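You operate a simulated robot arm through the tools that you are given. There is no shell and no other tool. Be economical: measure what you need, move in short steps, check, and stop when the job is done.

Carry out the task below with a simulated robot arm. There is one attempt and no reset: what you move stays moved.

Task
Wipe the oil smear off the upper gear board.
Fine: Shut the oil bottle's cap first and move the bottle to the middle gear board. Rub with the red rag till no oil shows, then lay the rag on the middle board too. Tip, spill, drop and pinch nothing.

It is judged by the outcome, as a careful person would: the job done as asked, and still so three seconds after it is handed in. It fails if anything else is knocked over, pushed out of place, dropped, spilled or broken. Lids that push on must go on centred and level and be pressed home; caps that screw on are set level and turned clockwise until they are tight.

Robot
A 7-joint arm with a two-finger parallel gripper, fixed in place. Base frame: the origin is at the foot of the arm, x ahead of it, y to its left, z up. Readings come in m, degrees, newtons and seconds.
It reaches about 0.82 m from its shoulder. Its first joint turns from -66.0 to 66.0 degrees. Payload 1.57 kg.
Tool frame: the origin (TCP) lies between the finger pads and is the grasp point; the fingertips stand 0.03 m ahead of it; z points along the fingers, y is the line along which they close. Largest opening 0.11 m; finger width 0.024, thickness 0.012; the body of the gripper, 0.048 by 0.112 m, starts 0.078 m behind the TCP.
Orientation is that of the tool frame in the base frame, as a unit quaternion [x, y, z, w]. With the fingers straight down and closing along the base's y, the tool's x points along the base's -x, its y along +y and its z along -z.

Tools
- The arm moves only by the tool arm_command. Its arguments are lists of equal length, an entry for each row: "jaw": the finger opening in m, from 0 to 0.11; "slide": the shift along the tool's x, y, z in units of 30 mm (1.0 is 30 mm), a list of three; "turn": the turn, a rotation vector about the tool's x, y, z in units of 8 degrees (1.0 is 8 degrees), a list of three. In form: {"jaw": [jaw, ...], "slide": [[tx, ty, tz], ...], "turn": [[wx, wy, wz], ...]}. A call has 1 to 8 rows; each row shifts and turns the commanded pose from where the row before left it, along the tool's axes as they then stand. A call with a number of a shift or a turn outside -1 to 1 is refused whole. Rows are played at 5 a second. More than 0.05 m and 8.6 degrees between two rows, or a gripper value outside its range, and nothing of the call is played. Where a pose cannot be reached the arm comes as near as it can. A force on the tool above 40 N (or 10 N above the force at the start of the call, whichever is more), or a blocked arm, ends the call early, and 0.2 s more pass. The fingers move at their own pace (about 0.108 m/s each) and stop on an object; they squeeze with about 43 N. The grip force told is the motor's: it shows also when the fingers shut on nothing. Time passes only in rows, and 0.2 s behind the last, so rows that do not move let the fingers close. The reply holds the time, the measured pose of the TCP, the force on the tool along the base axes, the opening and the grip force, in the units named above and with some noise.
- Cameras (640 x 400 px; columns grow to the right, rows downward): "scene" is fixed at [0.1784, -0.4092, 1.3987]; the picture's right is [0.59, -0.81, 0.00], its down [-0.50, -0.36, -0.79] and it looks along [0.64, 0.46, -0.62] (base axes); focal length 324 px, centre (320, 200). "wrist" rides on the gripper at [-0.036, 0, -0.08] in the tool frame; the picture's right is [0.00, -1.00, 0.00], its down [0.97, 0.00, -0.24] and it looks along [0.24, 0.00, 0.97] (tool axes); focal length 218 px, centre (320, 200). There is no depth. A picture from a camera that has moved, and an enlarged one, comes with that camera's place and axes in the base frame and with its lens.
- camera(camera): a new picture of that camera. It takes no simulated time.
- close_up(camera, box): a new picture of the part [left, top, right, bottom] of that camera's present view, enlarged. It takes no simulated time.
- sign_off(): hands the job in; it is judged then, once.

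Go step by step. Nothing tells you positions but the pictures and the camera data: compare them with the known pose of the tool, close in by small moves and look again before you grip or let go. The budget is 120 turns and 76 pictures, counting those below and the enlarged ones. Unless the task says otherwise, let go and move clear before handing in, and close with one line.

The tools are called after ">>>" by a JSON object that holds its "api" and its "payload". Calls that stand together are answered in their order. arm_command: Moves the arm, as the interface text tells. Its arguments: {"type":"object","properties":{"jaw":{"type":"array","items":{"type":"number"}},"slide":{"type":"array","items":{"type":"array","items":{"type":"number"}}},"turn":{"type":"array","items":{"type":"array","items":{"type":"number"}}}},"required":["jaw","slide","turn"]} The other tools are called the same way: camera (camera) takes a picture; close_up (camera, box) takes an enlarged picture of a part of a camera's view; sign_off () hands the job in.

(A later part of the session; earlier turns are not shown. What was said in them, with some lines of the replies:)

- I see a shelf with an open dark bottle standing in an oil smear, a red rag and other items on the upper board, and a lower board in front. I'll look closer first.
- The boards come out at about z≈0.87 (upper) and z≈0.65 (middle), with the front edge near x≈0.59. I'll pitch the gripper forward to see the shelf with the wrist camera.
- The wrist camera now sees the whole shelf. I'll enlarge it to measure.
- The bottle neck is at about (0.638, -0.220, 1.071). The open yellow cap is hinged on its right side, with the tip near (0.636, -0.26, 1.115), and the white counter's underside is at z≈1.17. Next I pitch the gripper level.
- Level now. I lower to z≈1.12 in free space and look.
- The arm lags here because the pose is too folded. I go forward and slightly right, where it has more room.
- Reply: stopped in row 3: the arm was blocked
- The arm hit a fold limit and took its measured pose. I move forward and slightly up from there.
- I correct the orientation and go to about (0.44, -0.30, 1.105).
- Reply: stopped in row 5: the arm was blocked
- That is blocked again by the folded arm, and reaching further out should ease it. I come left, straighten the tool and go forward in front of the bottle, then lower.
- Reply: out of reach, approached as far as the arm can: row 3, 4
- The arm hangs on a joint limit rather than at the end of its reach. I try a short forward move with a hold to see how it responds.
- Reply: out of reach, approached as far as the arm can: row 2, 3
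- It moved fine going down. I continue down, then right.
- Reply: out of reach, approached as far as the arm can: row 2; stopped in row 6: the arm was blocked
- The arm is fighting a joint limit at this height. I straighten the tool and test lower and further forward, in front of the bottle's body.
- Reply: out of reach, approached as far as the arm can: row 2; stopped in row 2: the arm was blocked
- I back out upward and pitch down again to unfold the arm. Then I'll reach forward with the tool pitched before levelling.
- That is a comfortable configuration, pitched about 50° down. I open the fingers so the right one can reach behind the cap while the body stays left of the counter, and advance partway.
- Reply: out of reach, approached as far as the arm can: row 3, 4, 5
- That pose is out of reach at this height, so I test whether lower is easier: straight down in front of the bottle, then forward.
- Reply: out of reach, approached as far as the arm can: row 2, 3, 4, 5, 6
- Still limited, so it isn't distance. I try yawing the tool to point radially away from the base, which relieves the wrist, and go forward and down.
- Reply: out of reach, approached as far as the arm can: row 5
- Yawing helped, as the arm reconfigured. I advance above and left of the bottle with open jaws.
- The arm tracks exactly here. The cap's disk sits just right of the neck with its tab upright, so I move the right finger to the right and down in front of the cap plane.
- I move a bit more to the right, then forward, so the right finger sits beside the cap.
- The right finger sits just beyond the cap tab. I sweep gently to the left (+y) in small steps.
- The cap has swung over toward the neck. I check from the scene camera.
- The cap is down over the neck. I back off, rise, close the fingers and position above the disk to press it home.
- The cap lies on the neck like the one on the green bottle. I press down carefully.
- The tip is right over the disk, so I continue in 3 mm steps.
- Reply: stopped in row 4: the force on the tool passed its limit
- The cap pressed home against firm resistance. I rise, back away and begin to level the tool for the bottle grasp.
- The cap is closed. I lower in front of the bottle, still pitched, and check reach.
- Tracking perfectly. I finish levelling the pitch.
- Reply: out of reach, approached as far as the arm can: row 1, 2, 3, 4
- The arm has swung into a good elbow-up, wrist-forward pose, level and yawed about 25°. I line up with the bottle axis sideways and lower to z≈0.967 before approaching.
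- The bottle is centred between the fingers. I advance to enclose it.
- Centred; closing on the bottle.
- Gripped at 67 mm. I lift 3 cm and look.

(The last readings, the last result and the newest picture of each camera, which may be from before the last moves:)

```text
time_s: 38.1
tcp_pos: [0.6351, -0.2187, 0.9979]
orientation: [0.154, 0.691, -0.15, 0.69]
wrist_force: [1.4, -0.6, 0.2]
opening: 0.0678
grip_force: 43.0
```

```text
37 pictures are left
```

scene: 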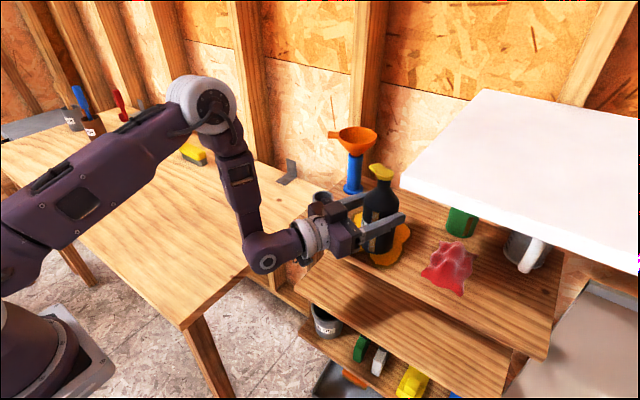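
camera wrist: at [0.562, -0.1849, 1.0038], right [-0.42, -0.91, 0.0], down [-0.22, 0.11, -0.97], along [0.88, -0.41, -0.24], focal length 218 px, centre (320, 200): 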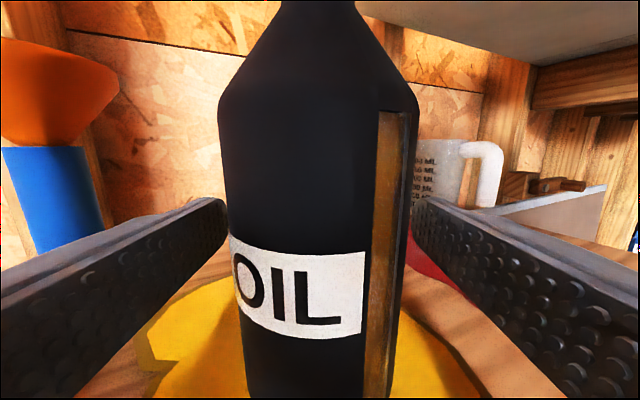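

Held upright. I retract straight back along the tool axis until the bottle clears the board's front edge.

>>> {"api": "arm_command", "payload": {"jaw": [0.05, 0.05, 0.05, 0.05, 0.05, 0.05, 0.05], "slide": [[0, 0, -0.6], [0, 0, -0.9], [0, 0, -0.9], [0, 0, -0.9], [0, 0, -0.9], [0, 0, -0.7], [0, 0, 0]], "turn": [[0, 0, 0], [0, 0, 0], [0, 0, 0], [0, 0, 0], [0, 0, 0], [0, 0, 0], [0, 0, 0]]}}

>>> {"api": "camera", "payload": {"camera": "scene"}}

>>> {"api": "camera", "payload": {"camera": "wrist"}}

```text
time_s: 39.7
tcp_pos: [0.5014, -0.1554, 0.997]
orientation: [0.155, 0.691, -0.151, 0.69]
wrist_force: [0.7, 0.9, -0.2]
opening: 0.0672
grip_force: 42.9
```

```text
36 pictures are left
```

scene: 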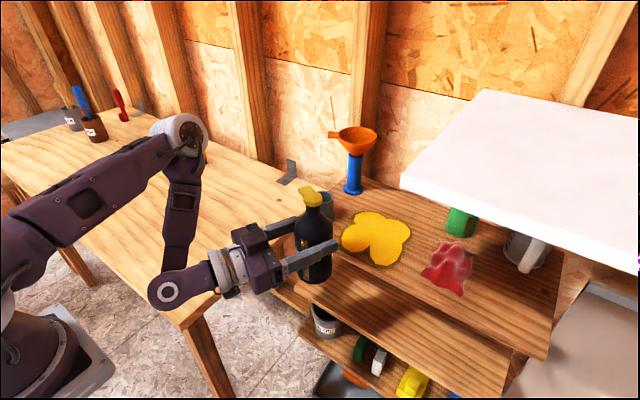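

```text
35 pictures are left
camera wrist: at [0.4285, -0.1226, 1.0337], right [-0.42, -0.91, 0.0], down [-0.22, 0.11, -0.97], along [0.88, -0.41, -0.24], focal length 218 px, centre (320, 200)
```

wrist: 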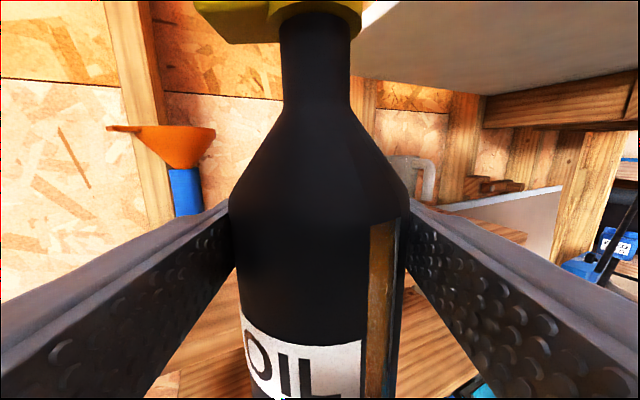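

The bottle clears the edge. I shift right, away from the table, and back slightly, then lower in front of the shelf.

>>> {"api": "arm_command", "payload": {"jaw": [0.05, 0.05, 0.05, 0.05, 0.05, 0.05], "slide": [[0, -0.78, 0.216], [0, -0.78, 0.216], [0, -0.78, 0.216], [0, -0.78, 0.216], [0, -0.78, 0.216], [0, 0, 0]], "turn": [[0, 0, 0], [0, 0, 0], [0, 0, 0], [0, 0, 0], [0, 0, 0], [0, 0, 0]]}}

>>> {"api": "arm_command", "payload": {"jaw": [0.05, 0.05, 0.05, 0.05, 0.05, 0.05, 0.05], "slide": [[0.8, 0, 0], [0.8, 0, 0], [0.8, 0, 0], [0.8, 0, 0], [0.8, 0, 0], [0.8, 0, 0], [0, 0, 0]], "turn": [[0, 0, 0], [0, 0, 0], [0, 0, 0], [0, 0, 0], [0, 0, 0], [0, 0, 0], [0, 0, 0]]}}

>>> {"api": "camera", "payload": {"camera": "scene"}}

>>> {"api": "camera", "payload": {"camera": "wrist"}}

```text
time_s: 41.1
tcp_pos: [0.4815, -0.2769, 0.9965]
orientation: [0.155, 0.691, -0.152, 0.689]
wrist_force: [-0.1, -0.6, -0.5]
opening: 0.0672
grip_force: 43.1
```

```text
time_s: 42.7
tcp_pos: [0.4813, -0.2752, 0.8533]
orientation: [0.155, 0.691, -0.152, 0.689]
wrist_force: [0.8, 0.0, -0.1]
opening: 0.0672
grip_force: 42.6
```

```text
34 pictures are left
```

scene: 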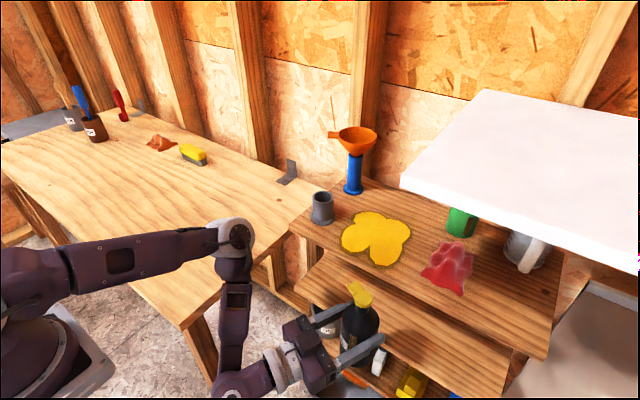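

```text
33 pictures are left
camera wrist: at [0.4081, -0.2413, 0.8888], right [-0.42, -0.91, 0.0], down [-0.22, 0.11, -0.97], along [0.88, -0.41, -0.24], focal length 218 px, centre (320, 200)
```

wrist: 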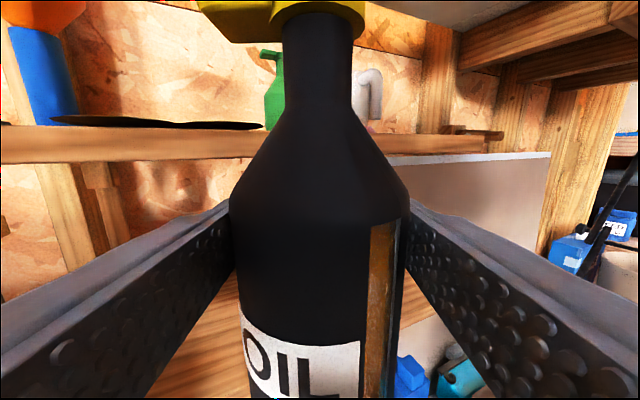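

The upper board's top is at z≈0.898 and its underside at ≈0.880, so the gap above the middle board will be tight. I lower further to see the middle board edge-on and measure it.

>>> {"api": "arm_command", "payload": {"jaw": [0.05, 0.05, 0.05, 0.05, 0.05, 0.05, 0.05], "slide": [[0.8, 0, 0], [0.8, 0, 0], [0.8, 0, 0], [0.8, 0, 0], [0.8, 0, 0], [0.8, 0, 0], [0.5, 0, 0]], "turn": [[0, 0, 0], [0, 0, 0], [0, 0, 0], [0, 0, 0], [0, 0, 0], [0, 0, 0], [0, 0, 0]]}}

>>> {"api": "camera", "payload": {"camera": "wrist"}}

```text
time_s: 44.3
tcp_pos: [0.4817, -0.2752, 0.6956]
orientation: [0.154, 0.69, -0.153, 0.69]
wrist_force: [0.3, -0.2, -0.3]
opening: 0.0672
grip_force: 42.9
```

```text
32 pictures are left
camera wrist: at [0.4081, -0.2412, 0.7305], right [-0.42, -0.91, 0.0], down [-0.22, 0.1, -0.97], along [0.88, -0.41, -0.24], focal length 218 px, centre (320, 200)
```

wrist: 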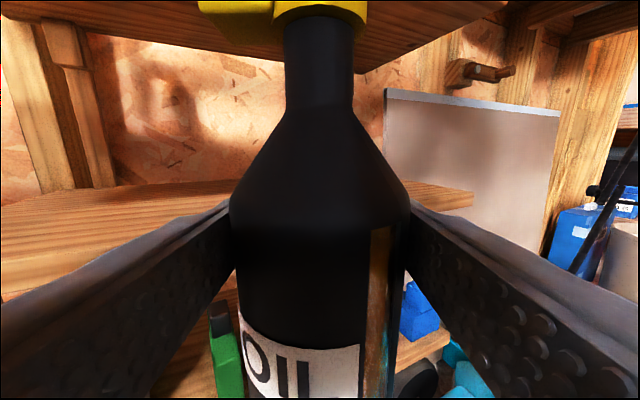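

The middle board's top is at z≈0.674, so the gap is about 0.205 m and the bottle about 0.18 m: it fits if centred. I raise to insertion height, then move in partway.

>>> {"api": "arm_command", "payload": {"jaw": [0.05, 0.05, 0.05, 0.05], "slide": [[-0.65, 0, 0], [-0.65, 0, 0], [-0.65, 0, 0], [0, 0, 0]], "turn": [[0, 0, 0], [0, 0, 0], [0, 0, 0], [0, 0, 0]]}}

>>> {"api": "camera", "payload": {"camera": "wrist"}}

>>> {"api": "close_up", "payload": {"camera": "scene", "box": [280, 220, 560, 400]}}

```text
time_s: 45.3
tcp_pos: [0.482, -0.2754, 0.7532]
orientation: [0.153, 0.691, -0.151, 0.69]
wrist_force: [0.8, 0.1, -0.1]
opening: 0.0668
grip_force: 42.8
```

```text
31 pictures are left
camera wrist: at [0.4079, -0.2411, 0.7887], right [-0.42, -0.91, 0.0], down [-0.22, 0.11, -0.97], along [0.88, -0.41, -0.24], focal length 218 px, centre (320, 200)
```

wrist: 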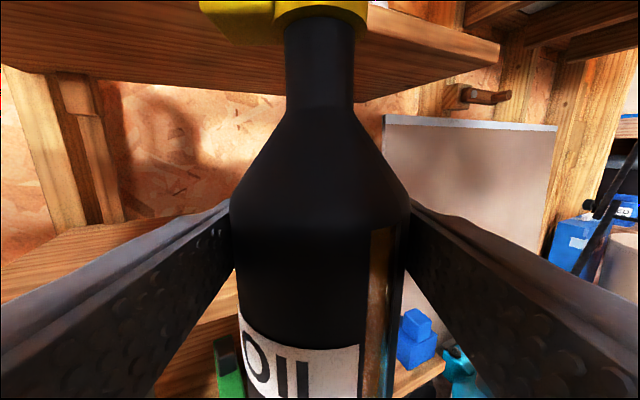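

```text
2.22 times, centred on (420, 310) of scene
camera zoom: at [0.1784, -0.4093, 1.3987], right [0.59, -0.81, 0.0], down [-0.5, -0.36, -0.79], along [0.64, 0.46, -0.62], focal length 720 px, centre (98, -44)
```

zoom: 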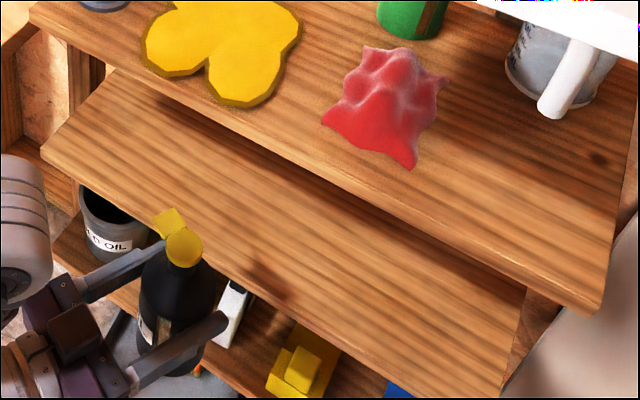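

Both clearances look fine: underside z≈0.882 against cap top ≈0.864. I insert slowly along the tool axis.

>>> {"api": "arm_command", "payload": {"jaw": [0.05, 0.05, 0.05, 0.05, 0.05, 0.05], "slide": [[0, 0, 0.6], [0, 0, 0.6], [0, 0, 0.6], [0, 0, 0.6], [0, 0, 0.6], [0, 0, 0]], "turn": [[0, 0, 0], [0, 0, 0], [0, 0, 0], [0, 0, 0], [0, 0, 0], [0, 0, 0]]}}

>>> {"api": "camera", "payload": {"camera": "wrist"}}

```text
time_s: 46.7
tcp_pos: [0.5622, -0.315, 0.7522]
orientation: [0.155, 0.691, -0.154, 0.689]
wrist_force: [-22.9, -9.8, 4.4]
opening: 0.0669
grip_force: 42.5
```

```text
29 pictures are left
camera wrist: at [0.4889, -0.2807, 0.7879], right [-0.43, -0.9, 0.0], down [-0.22, 0.11, -0.97], along [0.88, -0.41, -0.24], focal length 218 px, centre (320, 200)
```

wrist: 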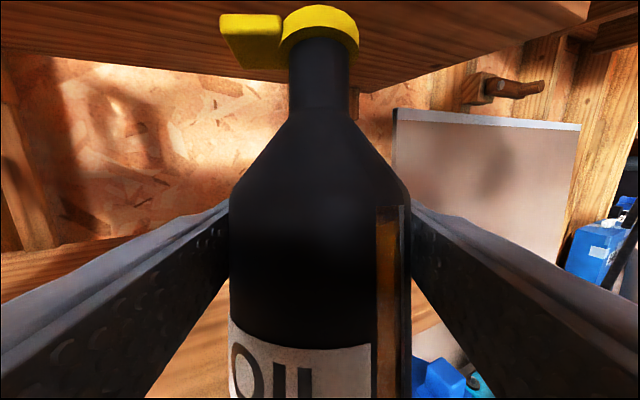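

The base touched the middle board's front edge and the bottle leaned in the grip, so I back off at once and look.

>>> {"api": "arm_command", "payload": {"jaw": [0.05, 0.05, 0.05, 0.05], "slide": [[0, 0, -0.7], [0, 0, -0.7], [0, 0, -0.7], [0, 0, 0]], "turn": [[0, 0, 0], [0, 0, 0], [0, 0, 0], [0, 0, 0]]}}

>>> {"api": "camera", "payload": {"camera": "wrist"}}

>>> {"api": "close_up", "payload": {"camera": "scene", "box": [260, 240, 460, 400]}}

```text
time_s: 47.7
tcp_pos: [0.5072, -0.2859, 0.7516]
orientation: [0.153, 0.692, -0.15, 0.69]
wrist_force: [0.1, -0.1, 0.0]
opening: 0.0673
grip_force: 43.5
```

```text
28 pictures are left
camera wrist: at [0.433, -0.2523, 0.7881], right [-0.42, -0.91, 0.0], down [-0.22, 0.11, -0.97], along [0.88, -0.41, -0.24], focal length 218 px, centre (320, 200)
```

wrist: 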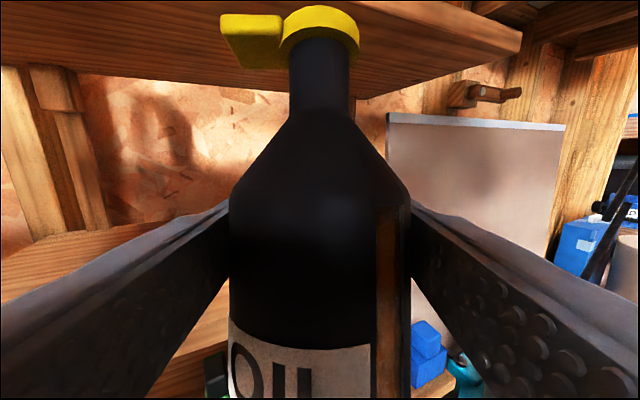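

```text
2.50 times, centred on (360, 320) of scene
camera zoom: at [0.1784, -0.4093, 1.3987], right [0.59, -0.81, 0.0], down [-0.5, -0.36, -0.79], along [0.64, 0.46, -0.62], focal length 810 px, centre (220, -100)
```

zoom: 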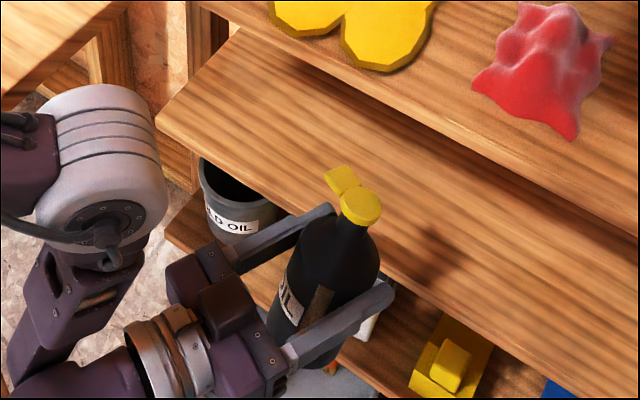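

I see that the bottle slid about 3 cm down in the grip during the lift, so its base hung lower than assumed, and it now leans about 12°. I raise it and pitch the tool up to stand the bottle vertical, then check.

>>> {"api": "arm_command", "payload": {"jaw": [0.05, 0.05, 0.05, 0.05, 0.05], "slide": [[-0.53, 0, -0.3], [-0.53, 0, -0.3], [0, 0, 0], [0, 0, 0], [0, 0, 0]], "turn": [[0, 0, 0], [0, 0, 0], [0, -0.75, 0], [0, -0.75, 0], [0, 0, 0]]}}

>>> {"api": "close_up", "payload": {"camera": "scene", "box": [280, 240, 440, 400]}}

>>> {"api": "camera", "payload": {"camera": "wrist"}}

```text
time_s: 48.9
tcp_pos: [0.4891, -0.2775, 0.7833]
orientation: [0.138, 0.615, -0.167, 0.759]
wrist_force: [0.4, -0.6, -1.0]
opening: 0.0671
grip_force: 43.3
```

```text
2.50 times, centred on (360, 320) of scene
camera zoom: at [0.1784, -0.4093, 1.3987], right [0.59, -0.81, 0.0], down [-0.5, -0.36, -0.79], along [0.64, 0.46, -0.62], focal length 810 px, centre (220, -100)
```

zoom: 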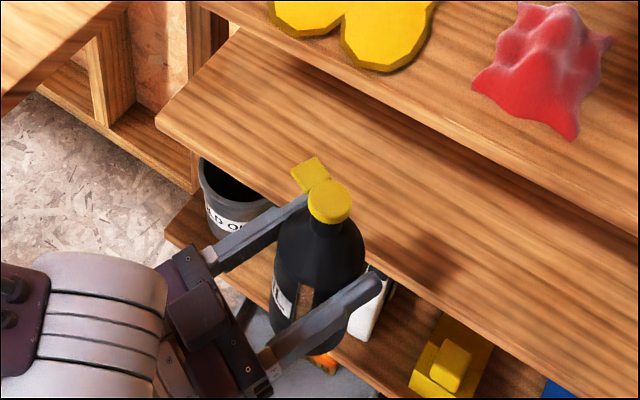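

```text
25 pictures are left
camera wrist: at [0.4111, -0.2428, 0.8023], right [-0.42, -0.91, 0.0], down [-0.03, 0.02, -1.0], along [0.91, -0.42, -0.04], focal length 218 px, centre (320, 200)
```

wrist: 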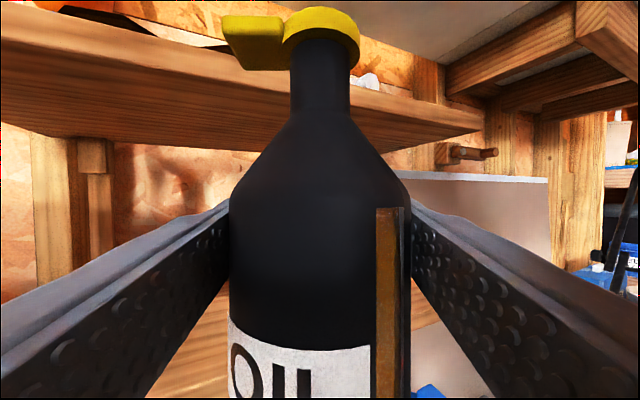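

The measured bottle axis now matches vertical, with the base at ≈0.684 and cap top ≈0.865, between 0.674 and 0.882. I advance horizontally up to the edge, checking force.

>>> {"api": "arm_command", "payload": {"jaw": [0.05, 0.05, 0.05, 0.05, 0.05], "slide": [[0.12, 0, 0.588], [0.12, 0, 0.588], [0.12, 0, 0.588], [0.06, 0, 0.294], [0, 0, 0]], "turn": [[0, 0, 0], [0, 0, 0], [0, 0, 0], [0, 0, 0], [0, 0, 0]]}}

>>> {"api": "close_up", "payload": {"camera": "scene", "box": [300, 220, 460, 380]}}

```text
time_s: 50.1
tcp_pos: [0.5468, -0.3054, 0.7837]
orientation: [0.138, 0.615, -0.167, 0.758]
wrist_force: [0.8, -0.2, -0.8]
opening: 0.0671
grip_force: 43.3
```

```text
2.50 times, centred on (380, 300) of scene
camera zoom: at [0.1784, -0.4093, 1.3987], right [0.59, -0.81, 0.0], down [-0.5, -0.36, -0.79], along [0.64, 0.46, -0.62], focal length 810 px, centre (170, -50)
```

zoom: 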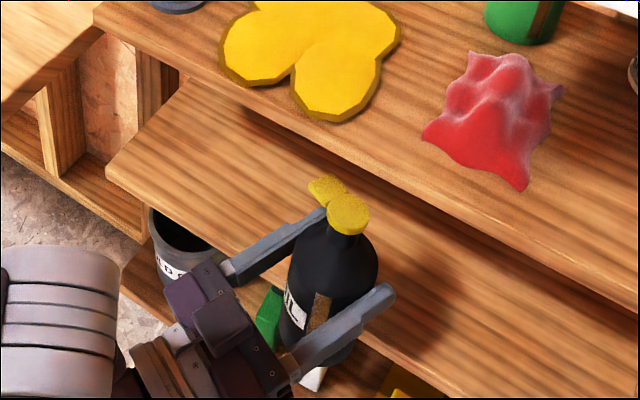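

No contact so far. I continue in small steps past the edge.

>>> {"api": "arm_command", "payload": {"jaw": [0.05, 0.05, 0.05], "slide": [[0.04, 0, 0.196], [0.04, 0, 0.196], [0, 0, 0]], "turn": [[0, 0, 0], [0, 0, 0], [0, 0, 0]]}}

```text
time_s: 50.9
tcp_pos: [0.5572, -0.3104, 0.7847]
orientation: [0.137, 0.616, -0.166, 0.758]
wrist_force: [-0.7, 0.3, -0.4]
opening: 0.0669
grip_force: 43.8
```

>>> {"api": "arm_command", "payload": {"jaw": [0.05, 0.05, 0.05, 0.05], "slide": [[0.05, 0, 0.245], [0.05, 0, 0.245], [0.05, 0, 0.245], [0, 0, 0]], "turn": [[0, 0, 0], [0, 0, 0], [0, 0, 0], [0, 0, 0]]}}

>>> {"api": "camera", "payload": {"camera": "wrist"}}

```text
time_s: 51.9
tcp_pos: [0.5777, -0.3189, 0.7832]
orientation: [0.139, 0.616, -0.167, 0.758]
wrist_force: [0.1, 0.6, 0.0]
opening: 0.0669
grip_force: 42.7
```

```text
23 pictures are left
camera wrist: at [0.4995, -0.2839, 0.8029], right [-0.42, -0.91, 0.0], down [-0.03, 0.02, -1.0], along [0.91, -0.42, -0.04], focal length 218 px, centre (320, 200)
```

wrist: 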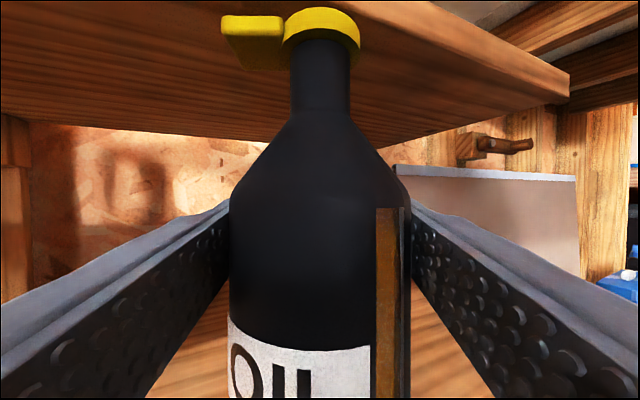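

Clear on both sides, so I continue to x≈0.63.

>>> {"api": "arm_command", "payload": {"jaw": [0.05, 0.05, 0.05, 0.05, 0.05, 0.05], "slide": [[0.07, 0, 0.34], [0.07, 0, 0.34], [0.07, 0, 0.34], [0.07, 0, 0.34], [0.07, 0, 0.34], [0, 0, 0]], "turn": [[0, 0, 0], [0, 0, 0], [0, 0, 0], [0, 0, 0], [0, 0, 0], [0, 0, 0]]}}

```text
time_s: 53.3
tcp_pos: [0.6258, -0.3417, 0.7844]
orientation: [0.139, 0.615, -0.167, 0.758]
wrist_force: [-0.1, -0.8, -0.6]
opening: 0.0672
grip_force: 42.9
```

In place over the board. I lower in small steps and watch for contact.

>>> {"api": "arm_command", "payload": {"jaw": [0.05, 0.05, 0.05, 0.05], "slide": [[0.098, 0, -0.02], [0.098, 0, -0.02], [0.065, 0, -0.013], [0, 0, 0]], "turn": [[0, 0, 0], [0, 0, 0], [0, 0, 0], [0, 0, 0]]}}

```text
time_s: 54.3
tcp_pos: [0.6252, -0.3424, 0.7765]
orientation: [0.137, 0.616, -0.165, 0.758]
wrist_force: [0.2, 0.5, 0.1]
opening: 0.067
grip_force: 43.7
```

>>> {"api": "arm_command", "payload": {"jaw": [0.05, 0.05, 0.05], "slide": [[0.098, 0, -0.02], [0.065, 0, -0.013], [0, 0, 0]], "turn": [[0, 0, 0], [0, 0, 0], [0, 0, 0]]}}

```text
time_s: 55.1
tcp_pos: [0.6245, -0.343, 0.7709]
orientation: [0.138, 0.616, -0.166, 0.758]
wrist_force: [-0.2, 0.6, 0.5]
opening: 0.0672
grip_force: 43.2
```

>>> {"api": "arm_command", "payload": {"jaw": [0.05, 0.05, 0.05], "slide": [[0.098, 0, -0.02], [0.065, 0, -0.013], [0, 0, 0]], "turn": [[0, 0, 0], [0, 0, 0], [0, 0, 0]]}}

```text
time_s: 55.9
tcp_pos: [0.6261, -0.3426, 0.7697]
orientation: [0.137, 0.613, -0.167, 0.76]
wrist_force: [-2.3, 1.0, 14.1]
opening: 0.0671
grip_force: 43.0
```

Contact made (14 N up). I check it is upright before releasing.

>>> {"api": "camera", "payload": {"camera": "wrist"}}

>>> {"api": "close_up", "payload": {"camera": "scene", "box": [320, 200, 500, 360]}}

```text
22 pictures are left
camera wrist: at [0.5471, -0.3063, 0.787], right [-0.42, -0.91, 0.0], down [-0.03, 0.02, -1.0], along [0.91, -0.42, -0.03], focal length 218 px, centre (320, 200)
```

wrist: 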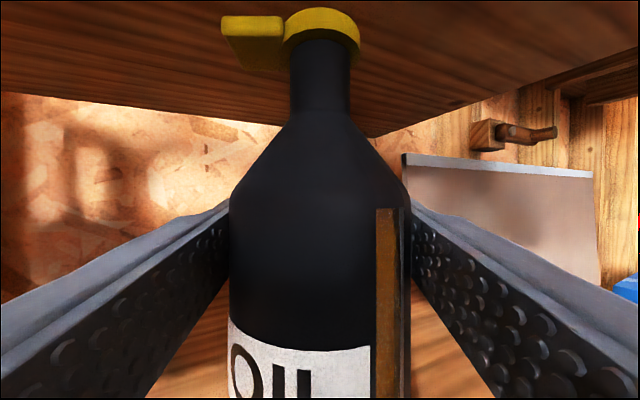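

```text
2.50 times, centred on (410, 280) of scene
camera zoom: at [0.178, -0.4091, 1.3989], right [0.59, -0.81, 0.0], down [-0.5, -0.36, -0.79], along [0.64, 0.46, -0.62], focal length 810 px, centre (95, 0)
```

zoom: 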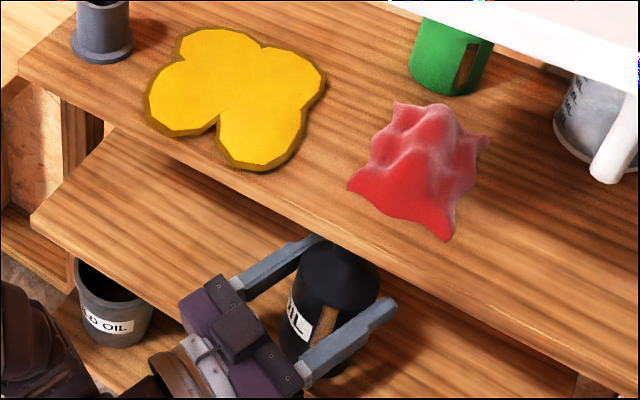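

It stands on the board, upright within about a degree. I open the fingers slowly and look.

>>> {"api": "arm_command", "payload": {"jaw": [0.066, 0.07, 0.075, 0.085, 0.1, 0.1], "slide": [[0, 0, 0], [0, 0, 0], [0, 0, 0], [0, 0, 0], [0, 0, 0], [0, 0, 0]], "turn": [[0, 0, 0], [0, 0, 0], [0, 0, 0], [0, 0, 0], [0, 0, 0], [0, 0, 0]]}}

>>> {"api": "camera", "payload": {"camera": "wrist"}}

```text
time_s: 57.3
tcp_pos: [0.6247, -0.3422, 0.7662]
orientation: [0.138, 0.616, -0.166, 0.758]
wrist_force: [0.5, -0.1, 0.1]
opening: 0.0999
grip_force: 0.2
```

```text
20 pictures are left
camera wrist: at [0.5469, -0.3058, 0.7851], right [-0.42, -0.91, 0.0], down [-0.03, 0.02, -1.0], along [0.91, -0.42, -0.04], focal length 218 px, centre (320, 200)
```

wrist: 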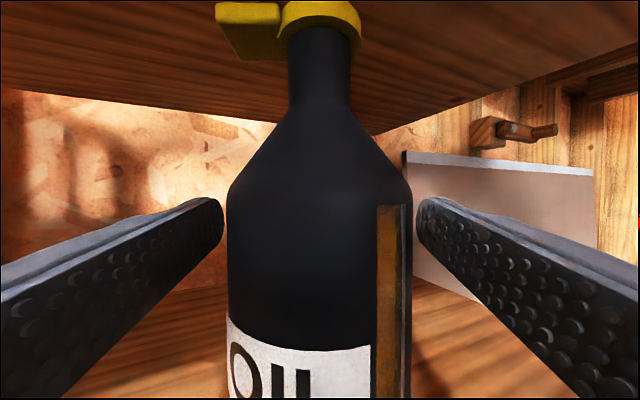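

The bottle stands freely. I retract straight back.

>>> {"api": "arm_command", "payload": {"jaw": [0.1, 0.1, 0.1, 0.1, 0.1, 0.1, 0.1], "slide": [[-0.1, 0, -0.49], [-0.18, 0, -0.88], [-0.18, 0, -0.88], [-0.18, 0, -0.88], [-0.18, 0, -0.88], [-0.18, 0, -0.88], [-0.18, 0, -0.88]], "turn": [[0, 0, 0], [0, 0, 0], [0, 0, 0], [0, 0, 0], [0, 0, 0], [0, 0, 0], [0, 0, 0]]}}

```text
time_s: 58.9
tcp_pos: [0.4656, -0.2658, 0.7673]
orientation: [0.138, 0.615, -0.167, 0.759]
wrist_force: [0.5, 0.0, 0.2]
opening: 0.0999
grip_force: 0.1
```

Now I raise in front of the shelf.

>>> {"api": "arm_command", "payload": {"jaw": [0.1, 0.1, 0.1, 0.1, 0.1, 0.1, 0.1, 0.1], "slide": [[-0.98, 0, 0.2], [-0.98, 0, 0.2], [-0.98, 0, 0.2], [-0.98, 0, 0.2], [-0.98, 0, 0.2], [-0.98, 0, 0.2], [-0.98, 0, 0.2], [-0.98, 0, 0.2]], "turn": [[0, 0, 0], [0, 0, 0], [0, 0, 0], [0, 0, 0], [0, 0, 0], [0, 0, 0], [0, 0, 0], [0, 0, 0]]}}

>>> {"api": "arm_command", "payload": {"jaw": [0.1, 0.1, 0.1, 0.1, 0.1, 0.1, 0.1], "slide": [[0, 0, 0], [0, 0, 0], [0, 0, 0], [0, 0, 0], [0, 0, 0], [0, 0, 0], [0, 0, 0]], "turn": [[0, 0.87, 0], [0, 0.87, 0], [0, 0.87, 0], [0, 0.87, 0], [0, 0.87, 0], [0, 0.87, 0], [0, 0, 0]]}}

>>> {"api": "camera", "payload": {"camera": "wrist"}}

```text
time_s: 60.7
tcp_pos: [0.4894, -0.2757, 1.0017]
orientation: [0.138, 0.614, -0.167, 0.759]
wrist_force: [0.0, 0.8, -0.9]
opening: 0.0999
grip_force: 0.0
out of reach, approached as far as the arm can: row 2, 3, 4, 5, 7
```

```text
time_s: 62.3
tcp_pos: [0.4913, -0.2754, 1.0011]
orientation: [0.187, 0.846, -0.106, 0.489]
wrist_force: [0.8, -0.1, 0.1]
opening: 0.0999
grip_force: 0.0
```

```text
19 pictures are left
camera wrist: at [0.4434, -0.2548, 1.072], right [-0.42, -0.91, 0.0], down [-0.63, 0.3, -0.72], along [0.65, -0.3, -0.69], focal length 218 px, centre (320, 200)
```

wrist: 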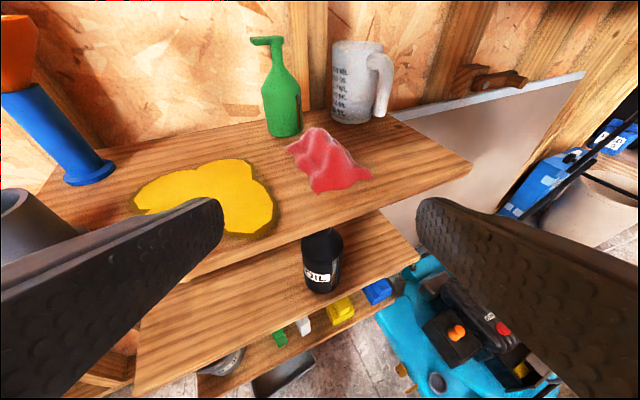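

The bottle stands well on the middle board. The rag is at about (0.643, -0.36), peak z≈0.942, so I move to a pre-grasp pose pitched 30°.

>>> {"api": "arm_command", "payload": {"jaw": [0.11, 0.11, 0.11, 0.11, 0.11], "slide": [[-0.215, -0.12, 0.855], [-0.215, -0.12, 0.855], [-0.215, -0.12, 0.855], [-0.215, -0.12, 0.855], [0, 0, 0]], "turn": [[0, 0, 0], [0, 0, 0], [0, 0, 0], [0, 0, 0], [0, 0, 0]]}}

>>> {"api": "camera", "payload": {"camera": "wrist"}}

```text
time_s: 63.5
tcp_pos: [0.5777, -0.3318, 0.9737]
orientation: [0.187, 0.845, -0.106, 0.489]
wrist_force: [-1.0, -1.0, -1.2]
opening: 0.1101
grip_force: 0.0
```

```text
18 pictures are left
camera wrist: at [0.5298, -0.3106, 1.0439], right [-0.42, -0.91, 0.0], down [-0.63, 0.29, -0.72], along [0.66, -0.3, -0.69], focal length 218 px, centre (320, 200)
```

wrist: 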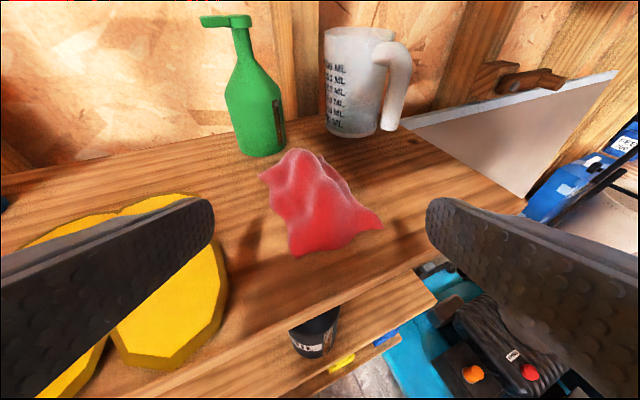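

The rag is centred between the fingers, so I approach.

>>> {"api": "arm_command", "payload": {"jaw": [0.11, 0.11, 0.11, 0.11], "slide": [[0, 0, 0.89], [0, 0, 0.89], [0, 0, 0.85], [0, 0, 0]], "turn": [[0, 0, 0], [0, 0, 0], [0, 0, 0], [0, 0, 0]]}}

>>> {"api": "camera", "payload": {"camera": "wrist"}}

```text
time_s: 64.5
tcp_pos: [0.6402, -0.3603, 0.9334]
orientation: [0.188, 0.846, -0.106, 0.489]
wrist_force: [0.4, -0.4, 1.1]
opening: 0.1099
grip_force: 0.1
```

```text
17 pictures are left
camera wrist: at [0.5918, -0.339, 1.0039], right [-0.42, -0.91, 0.0], down [-0.63, 0.29, -0.72], along [0.66, -0.3, -0.69], focal length 218 px, centre (320, 200)
```

wrist: 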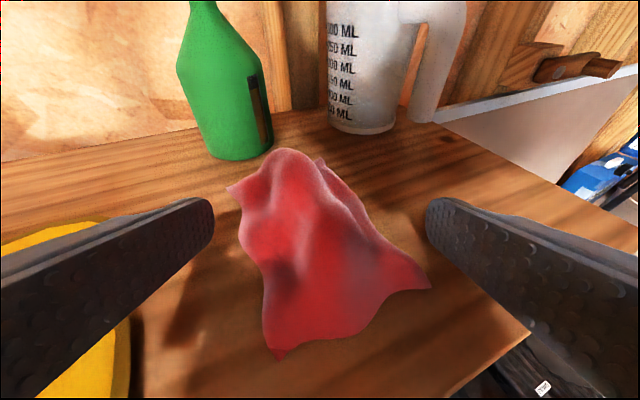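

The rag is between the fingers; closing.

>>> {"api": "arm_command", "payload": {"jaw": [0.08, 0.06, 0.04, 0.03, 0.02, 0.02], "slide": [[0, 0, 0], [0, 0, 0], [0, 0, 0], [0, 0, 0], [0, 0, 0], [0, 0, 0]], "turn": [[0, 0, 0], [0, 0, 0], [0, 0, 0], [0, 0, 0], [0, 0, 0], [0, 0, 0]]}}

>>> {"api": "camera", "payload": {"camera": "wrist"}}

```text
time_s: 65.9
tcp_pos: [0.6399, -0.3605, 0.9337]
orientation: [0.188, 0.844, -0.107, 0.49]
wrist_force: [2.0, 1.1, 10.5]
opening: 0.0823
grip_force: 43.1
```

```text
16 pictures are left
camera wrist: at [0.5918, -0.339, 1.0049], right [-0.42, -0.91, 0.0], down [-0.63, 0.29, -0.72], along [0.66, -0.3, -0.69], focal length 218 px, centre (320, 200)
```

wrist: 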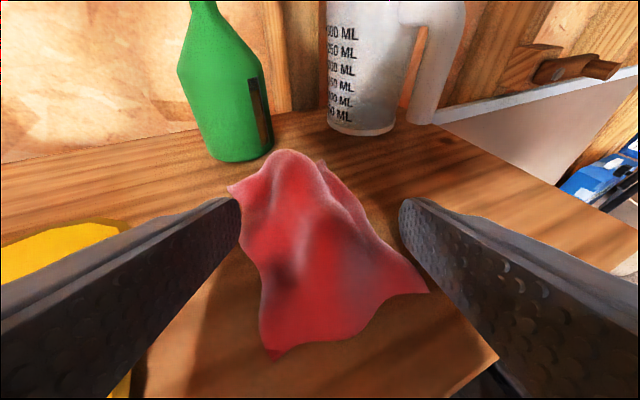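

The rag is gripped. I lift 2 cm and carry it over the right part of the smear.

>>> {"api": "arm_command", "payload": {"jaw": [0.02, 0.02, 0.02, 0.02, 0.02, 0.02, 0.02, 0.02], "slide": [[-0.29, 0, -0.165], [-0.29, 0, -0.165], [0, 0, 0], [0.177, 0.756, -0.302], [0.177, 0.756, -0.302], [0.177, 0.756, -0.302], [0.177, 0.756, -0.302], [0, 0, 0]], "turn": [[0, 0, 0], [0, 0, 0], [0, 0, 0], [0, 0, 0], [0, 0, 0], [0, 0, 0], [0, 0, 0], [0, 0, 0]]}}

>>> {"api": "camera", "payload": {"camera": "wrist"}}

```text
time_s: 67.7
tcp_pos: [0.6388, -0.2607, 0.9533]
orientation: [0.188, 0.845, -0.106, 0.489]
wrist_force: [-0.2, 0.3, 0.2]
opening: 0.0271
grip_force: 37.9
```

```text
15 pictures are left
camera wrist: at [0.591, -0.2388, 1.0246], right [-0.42, -0.91, 0.0], down [-0.63, 0.29, -0.72], along [0.66, -0.3, -0.69], focal length 218 px, centre (320, 200)
```

wrist: 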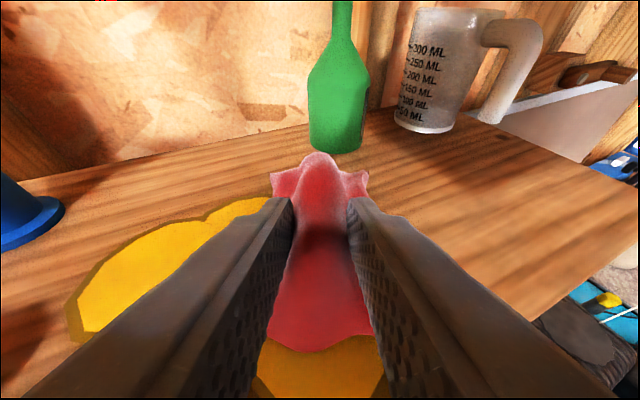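

The rag bunched in the grip (27 mm) but came along. I lower gently until it presses the board.

>>> {"api": "arm_command", "payload": {"jaw": [0.02, 0.02, 0.02], "slide": [[0.116, 0, 0.067], [0.116, 0, 0.067], [0, 0, 0]], "turn": [[0, 0, 0], [0, 0, 0], [0, 0, 0]]}}

```text
time_s: 68.5
tcp_pos: [0.6387, -0.2605, 0.9463]
orientation: [0.188, 0.846, -0.106, 0.488]
wrist_force: [0.2, -0.9, -1.7]
opening: 0.0272
grip_force: 38.0
```

>>> {"api": "arm_command", "payload": {"jaw": [0.02, 0.02, 0.02, 0.02], "slide": [[0.087, 0, 0.05], [0.087, 0, 0.05], [0.087, 0, 0.05], [0, 0, 0]], "turn": [[0, 0, 0], [0, 0, 0], [0, 0, 0], [0, 0, 0]]}}

```text
time_s: 69.5
tcp_pos: [0.6412, -0.2603, 0.9392]
orientation: [0.187, 0.844, -0.106, 0.491]
wrist_force: [-4.6, 2.6, 26.1]
opening: 0.0269
grip_force: 38.1
```

Good contact. I ease slightly and start rubbing across the smear.

>>> {"api": "arm_command", "payload": {"jaw": [0.02, 0.02, 0.02, 0.02, 0.02, 0.02, 0.02, 0.02], "slide": [[-0.058, 0, -0.033], [-0.378, 0.35, 0.657], [-0.378, 0.35, 0.657], [0.212, 0.907, -0.362], [0.212, 0.907, -0.362], [0.378, -0.35, -0.657], [0.378, -0.35, -0.657], [0.378, -0.35, -0.657]], "turn": [[0, 0, 0], [0, 0, 0], [0, 0, 0], [0, 0, 0], [0, 0, 0], [0, 0, 0], [0, 0, 0], [0, 0, 0]]}}

>>> {"api": "close_up", "payload": {"camera": "scene", "box": [290, 150, 470, 290]}}

```text
time_s: 71.3
tcp_pos: [0.6134, -0.2007, 0.9392]
orientation: [0.188, 0.845, -0.106, 0.489]
wrist_force: [4.1, -1.0, 8.8]
opening: 0.027
grip_force: 37.7
```

```text
2.86 times, centred on (380, 220) of scene
camera zoom: at [0.1783, -0.4092, 1.3988], right [0.59, -0.81, 0.0], down [-0.5, -0.36, -0.79], along [0.64, 0.46, -0.62], focal length 926 px, centre (149, 143)
```

zoom: 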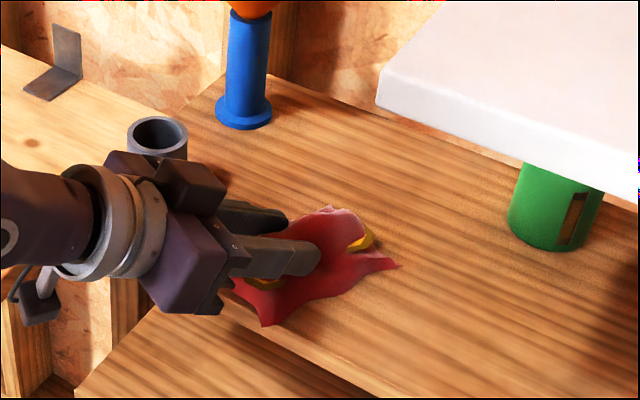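

Most of the oil is gone. I rub another loop for the leftover patches.

>>> {"api": "arm_command", "payload": {"jaw": [0.02, 0.02, 0.02, 0.02, 0.02, 0.02, 0.02, 0.02], "slide": [[-0.212, -0.907, 0.362], [-0.212, -0.907, 0.362], [-0.378, 0.35, 0.657], [-0.378, 0.35, 0.657], [-0.378, 0.35, 0.657], [0.141, 0.605, -0.241], [0.378, -0.35, -0.657], [0.212, 0.907, -0.362]], "turn": [[0, 0, 0], [0, 0, 0], [0, 0, 0], [0, 0, 0], [0, 0, 0], [0, 0, 0], [0, 0, 0], [0, 0, 0]]}}

>>> {"api": "arm_command", "payload": {"jaw": [0.02, 0.02, 0.02, 0.02, 0.02, 0.02, 0.02], "slide": [[-0.378, 0.35, 0.657], [0.378, -0.35, -0.657], [0.378, -0.35, -0.657], [0.378, -0.35, -0.657], [0.3, -0.28, -0.52], [-0.212, -0.907, 0.362], [0, 0, 0]], "turn": [[0, 0, 0], [0, 0, 0], [0, 0, 0], [0, 0, 0], [0, 0, 0], [0, 0, 0], [0, 0, 0]]}}

>>> {"api": "arm_command", "payload": {"jaw": [0.02, 0.02, 0.02, 0.02, 0.02, 0.02], "slide": [[-0.378, 0.35, 0.657], [-0.378, 0.35, 0.657], [-0.212, -0.907, 0.362], [-0.212, -0.907, 0.362], [-0.212, -0.907, 0.362], [0, 0, 0]], "turn": [[0, 0, 0], [0, 0, 0], [0, 0, 0], [0, 0, 0], [0, 0, 0], [0, 0, 0]]}}

>>> {"api": "close_up", "payload": {"camera": "scene", "box": [290, 150, 470, 290]}}

```text
time_s: 73.1
tcp_pos: [0.664, -0.2106, 0.938]
orientation: [0.188, 0.845, -0.107, 0.489]
wrist_force: [1.6, -3.1, 7.3]
opening: 0.0271
grip_force: 36.9
```

```text
time_s: 74.7
tcp_pos: [0.5942, -0.2386, 0.9386]
orientation: [0.188, 0.845, -0.106, 0.489]
wrist_force: [-2.6, 9.2, 17.2]
opening: 0.0271
grip_force: 37.4
```

```text
time_s: 76.1
tcp_pos: [0.6442, -0.3314, 0.9383]
orientation: [0.188, 0.845, -0.106, 0.489]
wrist_force: [-2.0, 0.8, 3.7]
opening: 0.0269
grip_force: 37.7
```

```text
2.86 times, centred on (380, 220) of scene
camera zoom: at [0.1782, -0.4092, 1.3988], right [0.59, -0.81, 0.0], down [-0.5, -0.36, -0.79], along [0.64, 0.46, -0.62], focal length 926 px, centre (149, 143)
```

zoom: 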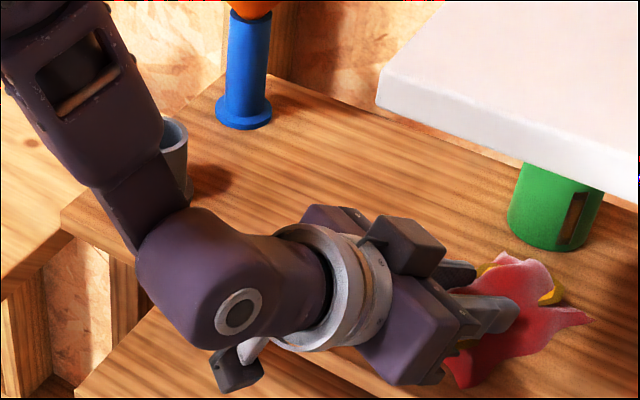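

The yellow seems to ride on the rag, and the board beneath looks clean. I lift the rag and retract to check.

>>> {"api": "arm_command", "payload": {"jaw": [0.02, 0.02, 0.02, 0.02, 0.02, 0.02, 0.02, 0.02], "slide": [[-0.43, 0, -0.25], [-0.43, 0, -0.25], [0.53, 0, -0.91], [0.53, 0, -0.91], [0.53, 0, -0.91], [0.53, 0, -0.91], [0.53, 0, -0.91], [0.53, 0, -0.91]], "turn": [[0, 0, 0], [0, 0, 0], [0, 0, 0], [0, 0, 0], [0, 0, 0], [0, 0, 0], [0, 0, 0], [0, 0, 0]]}}

>>> {"api": "camera", "payload": {"camera": "scene"}}

>>> {"api": "camera", "payload": {"camera": "wrist"}}

```text
time_s: 77.9
tcp_pos: [0.4744, -0.25, 0.9673]
orientation: [0.187, 0.845, -0.106, 0.489]
wrist_force: [-0.1, -0.2, -1.2]
opening: 0.0271
grip_force: 37.6
```

```text
12 pictures are left
```

scene: 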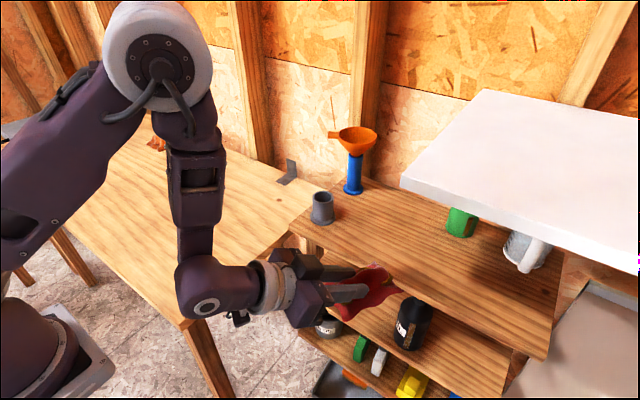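

```text
11 pictures are left
camera wrist: at [0.4255, -0.2287, 1.0386], right [-0.42, -0.91, 0.0], down [-0.63, 0.29, -0.72], along [0.66, -0.3, -0.69], focal length 218 px, centre (320, 200)
```

wrist: 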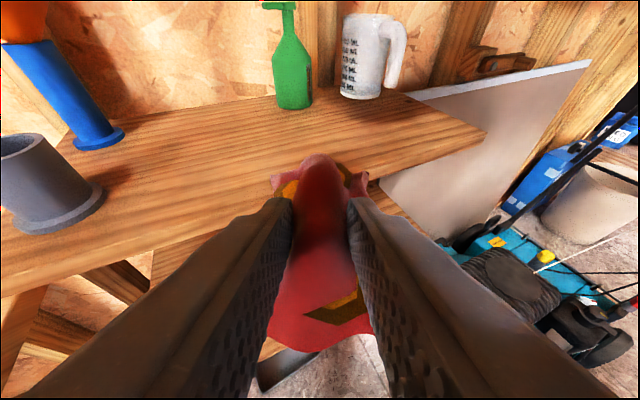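

The board is clean and the cup and funnel are unmoved. Next I lower the rag in front of the shelf, left of the bottle.

>>> {"api": "arm_command", "payload": {"jaw": [0.02, 0.02, 0.02, 0.02, 0.02, 0.02, 0.02, 0.02], "slide": [[0.865, 0.096, 0.396], [0.865, 0.096, 0.396], [0.865, 0.096, 0.396], [0.865, 0.096, 0.396], [0.865, 0.096, 0.396], [0.865, 0.096, 0.396], [0.865, 0.096, 0.396], [0.865, 0.096, 0.396]], "turn": [[0, 0, 0], [0, 0, 0], [0, 0, 0], [0, 0, 0], [0, 0, 0], [0, 0, 0], [0, 0, 0], [0, 0, 0]]}}

>>> {"api": "camera", "payload": {"camera": "wrist"}}

```text
time_s: 79.7
tcp_pos: [0.4626, -0.2205, 0.7405]
orientation: [0.188, 0.846, -0.106, 0.488]
wrist_force: [-0.4, -0.7, -0.7]
opening: 0.0266
grip_force: 37.9
```

```text
10 pictures are left
camera wrist: at [0.4156, -0.1989, 0.8105], right [-0.42, -0.91, 0.0], down [-0.63, 0.29, -0.72], along [0.66, -0.3, -0.69], focal length 218 px, centre (320, 200)
```

wrist: 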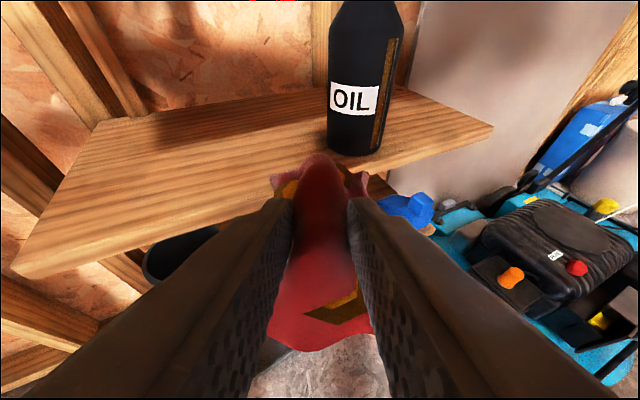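

Clear ahead, so I advance over the middle board.

>>> {"api": "arm_command", "payload": {"jaw": [0.02, 0.02, 0.02, 0.02, 0.02, 0.02, 0.02, 0.02], "slide": [[-0.389, 0.36, 0.676], [-0.389, 0.36, 0.676], [-0.389, 0.36, 0.676], [-0.389, 0.36, 0.676], [-0.389, 0.36, 0.676], [-0.389, 0.36, 0.676], [-0.389, 0.36, 0.676], [0, 0, 0]], "turn": [[0, 0, 0], [0, 0, 0], [0, 0, 0], [0, 0, 0], [0, 0, 0], [0, 0, 0], [0, 0, 0], [0, 0, 0]]}}

>>> {"api": "camera", "payload": {"camera": "wrist"}}

```text
time_s: 81.5
tcp_pos: [0.6452, -0.2214, 0.7409]
orientation: [0.188, 0.846, -0.106, 0.488]
wrist_force: [0.5, -0.1, -1.0]
opening: 0.0267
grip_force: 37.5
```

```text
9 pictures are left
camera wrist: at [0.5968, -0.1994, 0.8109], right [-0.42, -0.91, 0.0], down [-0.63, 0.29, -0.72], along [0.65, -0.3, -0.69], focal length 218 px, centre (320, 200)
```

wrist: 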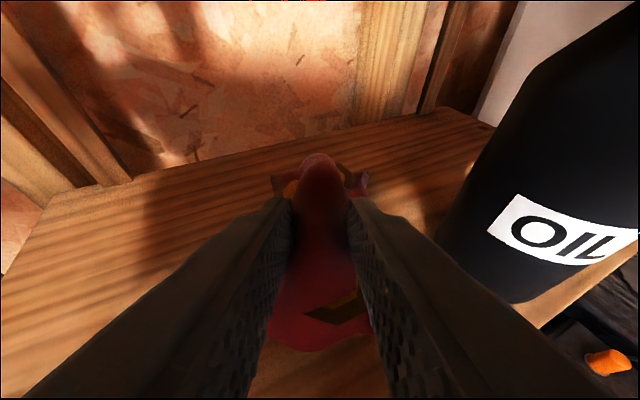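

I lower toward the board.

>>> {"api": "arm_command", "payload": {"jaw": [0.02, 0.02, 0.02, 0.02], "slide": [[0.23, 0, 0.133], [0.23, 0, 0.133], [0.23, 0, 0.133], [0, 0, 0]], "turn": [[0, 0, 0], [0, 0, 0], [0, 0, 0], [0, 0, 0]]}}

>>> {"api": "arm_command", "payload": {"jaw": [0.02, 0.02, 0.02], "slide": [[0.087, 0, 0.05], [0.058, 0, 0.033], [0, 0, 0]], "turn": [[0, 0, 0], [0, 0, 0], [0, 0, 0]]}}

```text
time_s: 82.5
tcp_pos: [0.6446, -0.2203, 0.7171]
orientation: [0.187, 0.845, -0.106, 0.489]
wrist_force: [0.2, 0.0, 0.2]
opening: 0.0269
grip_force: 37.4
```

```text
time_s: 83.3
tcp_pos: [0.6438, -0.2205, 0.7115]
orientation: [0.188, 0.846, -0.106, 0.488]
wrist_force: [0.4, 0.3, -0.5]
opening: 0.0268
grip_force: 38.1
```

>>> {"api": "arm_command", "payload": {"jaw": [0.02, 0.02, 0.02], "slide": [[0.058, 0, 0.033], [0.058, 0, 0.033], [0, 0, 0]], "turn": [[0, 0, 0], [0, 0, 0], [0, 0, 0]]}}

```text
time_s: 84.1
tcp_pos: [0.6443, -0.22, 0.7083]
orientation: [0.187, 0.845, -0.106, 0.49]
wrist_force: [0.4, 0.0, 6.4]
opening: 0.0267
grip_force: 37.7
```

The rag touches the board (6 N). I open the fingers modestly and look.

>>> {"api": "arm_command", "payload": {"jaw": [0.03, 0.04, 0.055, 0.06, 0.06], "slide": [[0, 0, 0], [0, 0, 0], [0, 0, 0], [0, 0, 0], [0, 0, 0]], "turn": [[0, 0, 0], [0, 0, 0], [0, 0, 0], [0, 0, 0], [0, 0, 0]]}}

>>> {"api": "camera", "payload": {"camera": "wrist"}}

```text
time_s: 85.3
tcp_pos: [0.6444, -0.2193, 0.708]
orientation: [0.187, 0.846, -0.105, 0.489]
wrist_force: [0.1, 0.3, -0.3]
opening: 0.0602
grip_force: 0.2
```

```text
8 pictures are left
camera wrist: at [0.5966, -0.199, 0.7786], right [-0.42, -0.91, 0.0], down [-0.63, 0.29, -0.72], along [0.66, -0.3, -0.69], focal length 218 px, centre (320, 200)
```

wrist: 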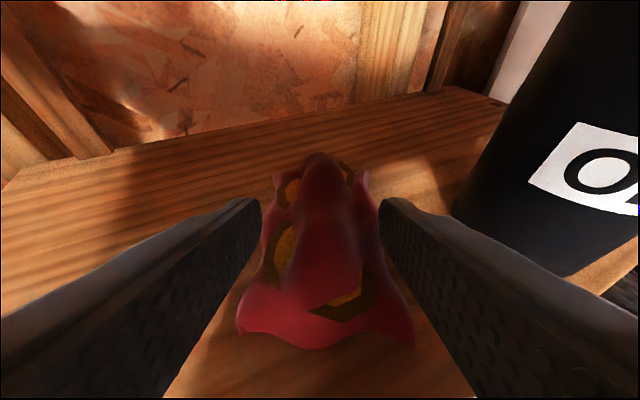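

Released cleanly. I withdraw along the finger axis, then straight back.

>>> {"api": "arm_command", "payload": {"jaw": [0.06, 0.06, 0.06, 0.06, 0.06, 0.06, 0.06, 0.06], "slide": [[0, 0, -0.5], [0, 0, -0.7], [0, 0, -0.8], [0.5, 0, -0.867], [0.5, 0, -0.867], [0.5, 0, -0.867], [0.5, 0, -0.867], [0.5, 0, -0.867]], "turn": [[0, 0, 0], [0, 0, 0], [0, 0, 0], [0, 0, 0], [0, 0, 0], [0, 0, 0], [0, 0, 0], [0, 0, 0]]}}

>>> {"api": "camera", "payload": {"camera": "wrist"}}

>>> {"api": "camera", "payload": {"camera": "scene"}}

```text
time_s: 87.1
tcp_pos: [0.4607, -0.1363, 0.7375]
orientation: [0.187, 0.846, -0.106, 0.488]
wrist_force: [0.1, 0.1, 0.4]
opening: 0.0599
grip_force: 0.1
```

```text
7 pictures are left
camera wrist: at [0.4121, -0.1142, 0.808], right [-0.42, -0.91, 0.0], down [-0.63, 0.29, -0.72], along [0.65, -0.3, -0.69], focal length 218 px, centre (320, 200)
```

wrist: 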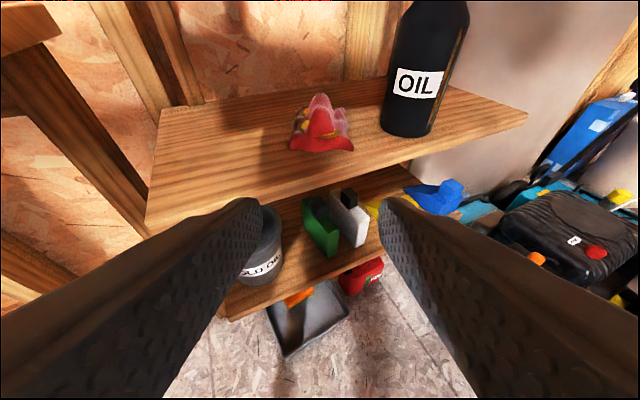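

```text
6 pictures are left
```

scene: 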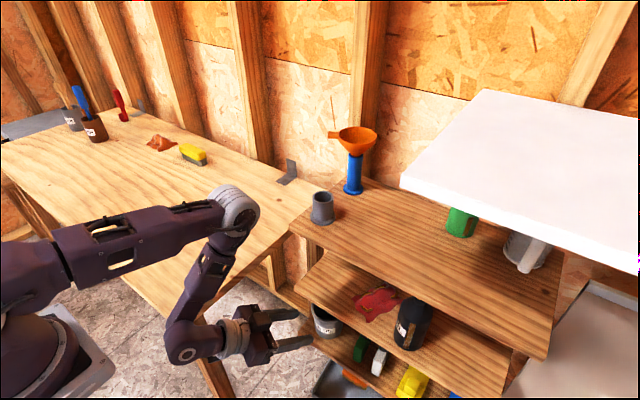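

The rag and bottle are on the middle board and nothing else seems disturbed. I do a final close check for oil.

>>> {"api": "close_up", "payload": {"camera": "scene", "box": [290, 170, 450, 280]}}

>>> {"api": "close_up", "payload": {"camera": "scene", "box": [300, 250, 500, 380]}}

```text
3.64 times, centred on (370, 225) of scene
camera zoom: at [0.1784, -0.4093, 1.3987], right [0.59, -0.81, 0.0], down [-0.5, -0.36, -0.79], along [0.64, 0.46, -0.62], focal length 1178 px, centre (138, 109)
```

zoom: 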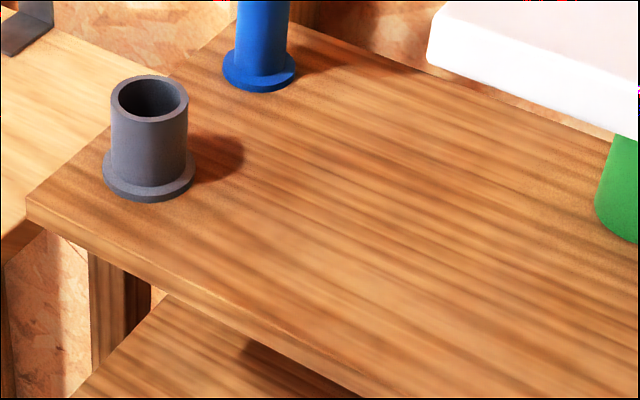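

```text
3.08 times, centred on (400, 315) of scene
camera zoom: at [0.1784, -0.4093, 1.3987], right [0.59, -0.81, 0.0], down [-0.5, -0.36, -0.79], along [0.64, 0.46, -0.62], focal length 997 px, centre (74, -154)
```

zoom: 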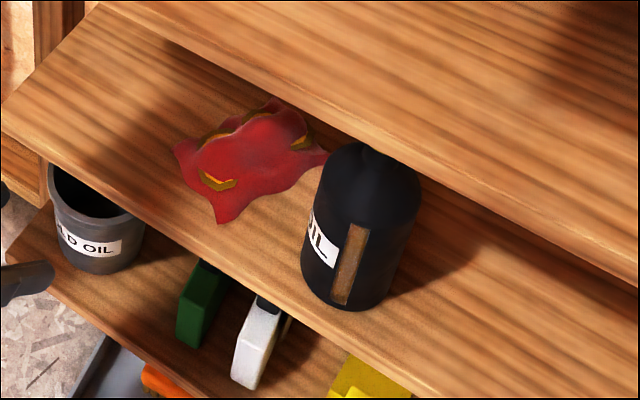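

No oil shows on the upper board. The capped bottle and the rag rest on the middle board, and the arm is clear, so I hand in.

>>> {"api": "sign_off", "payload": {}}

```text
The job is handed in.
```

The oil smear is wiped off the upper board, and the oil bottle, cap shut, stands on the middle board beside the red rag. On the way the bottle slid about 3 cm in the grip and leaned about 12° when its base bumped the middle board's edge. It stayed in the grip, and I stood it upright again before setting it down.
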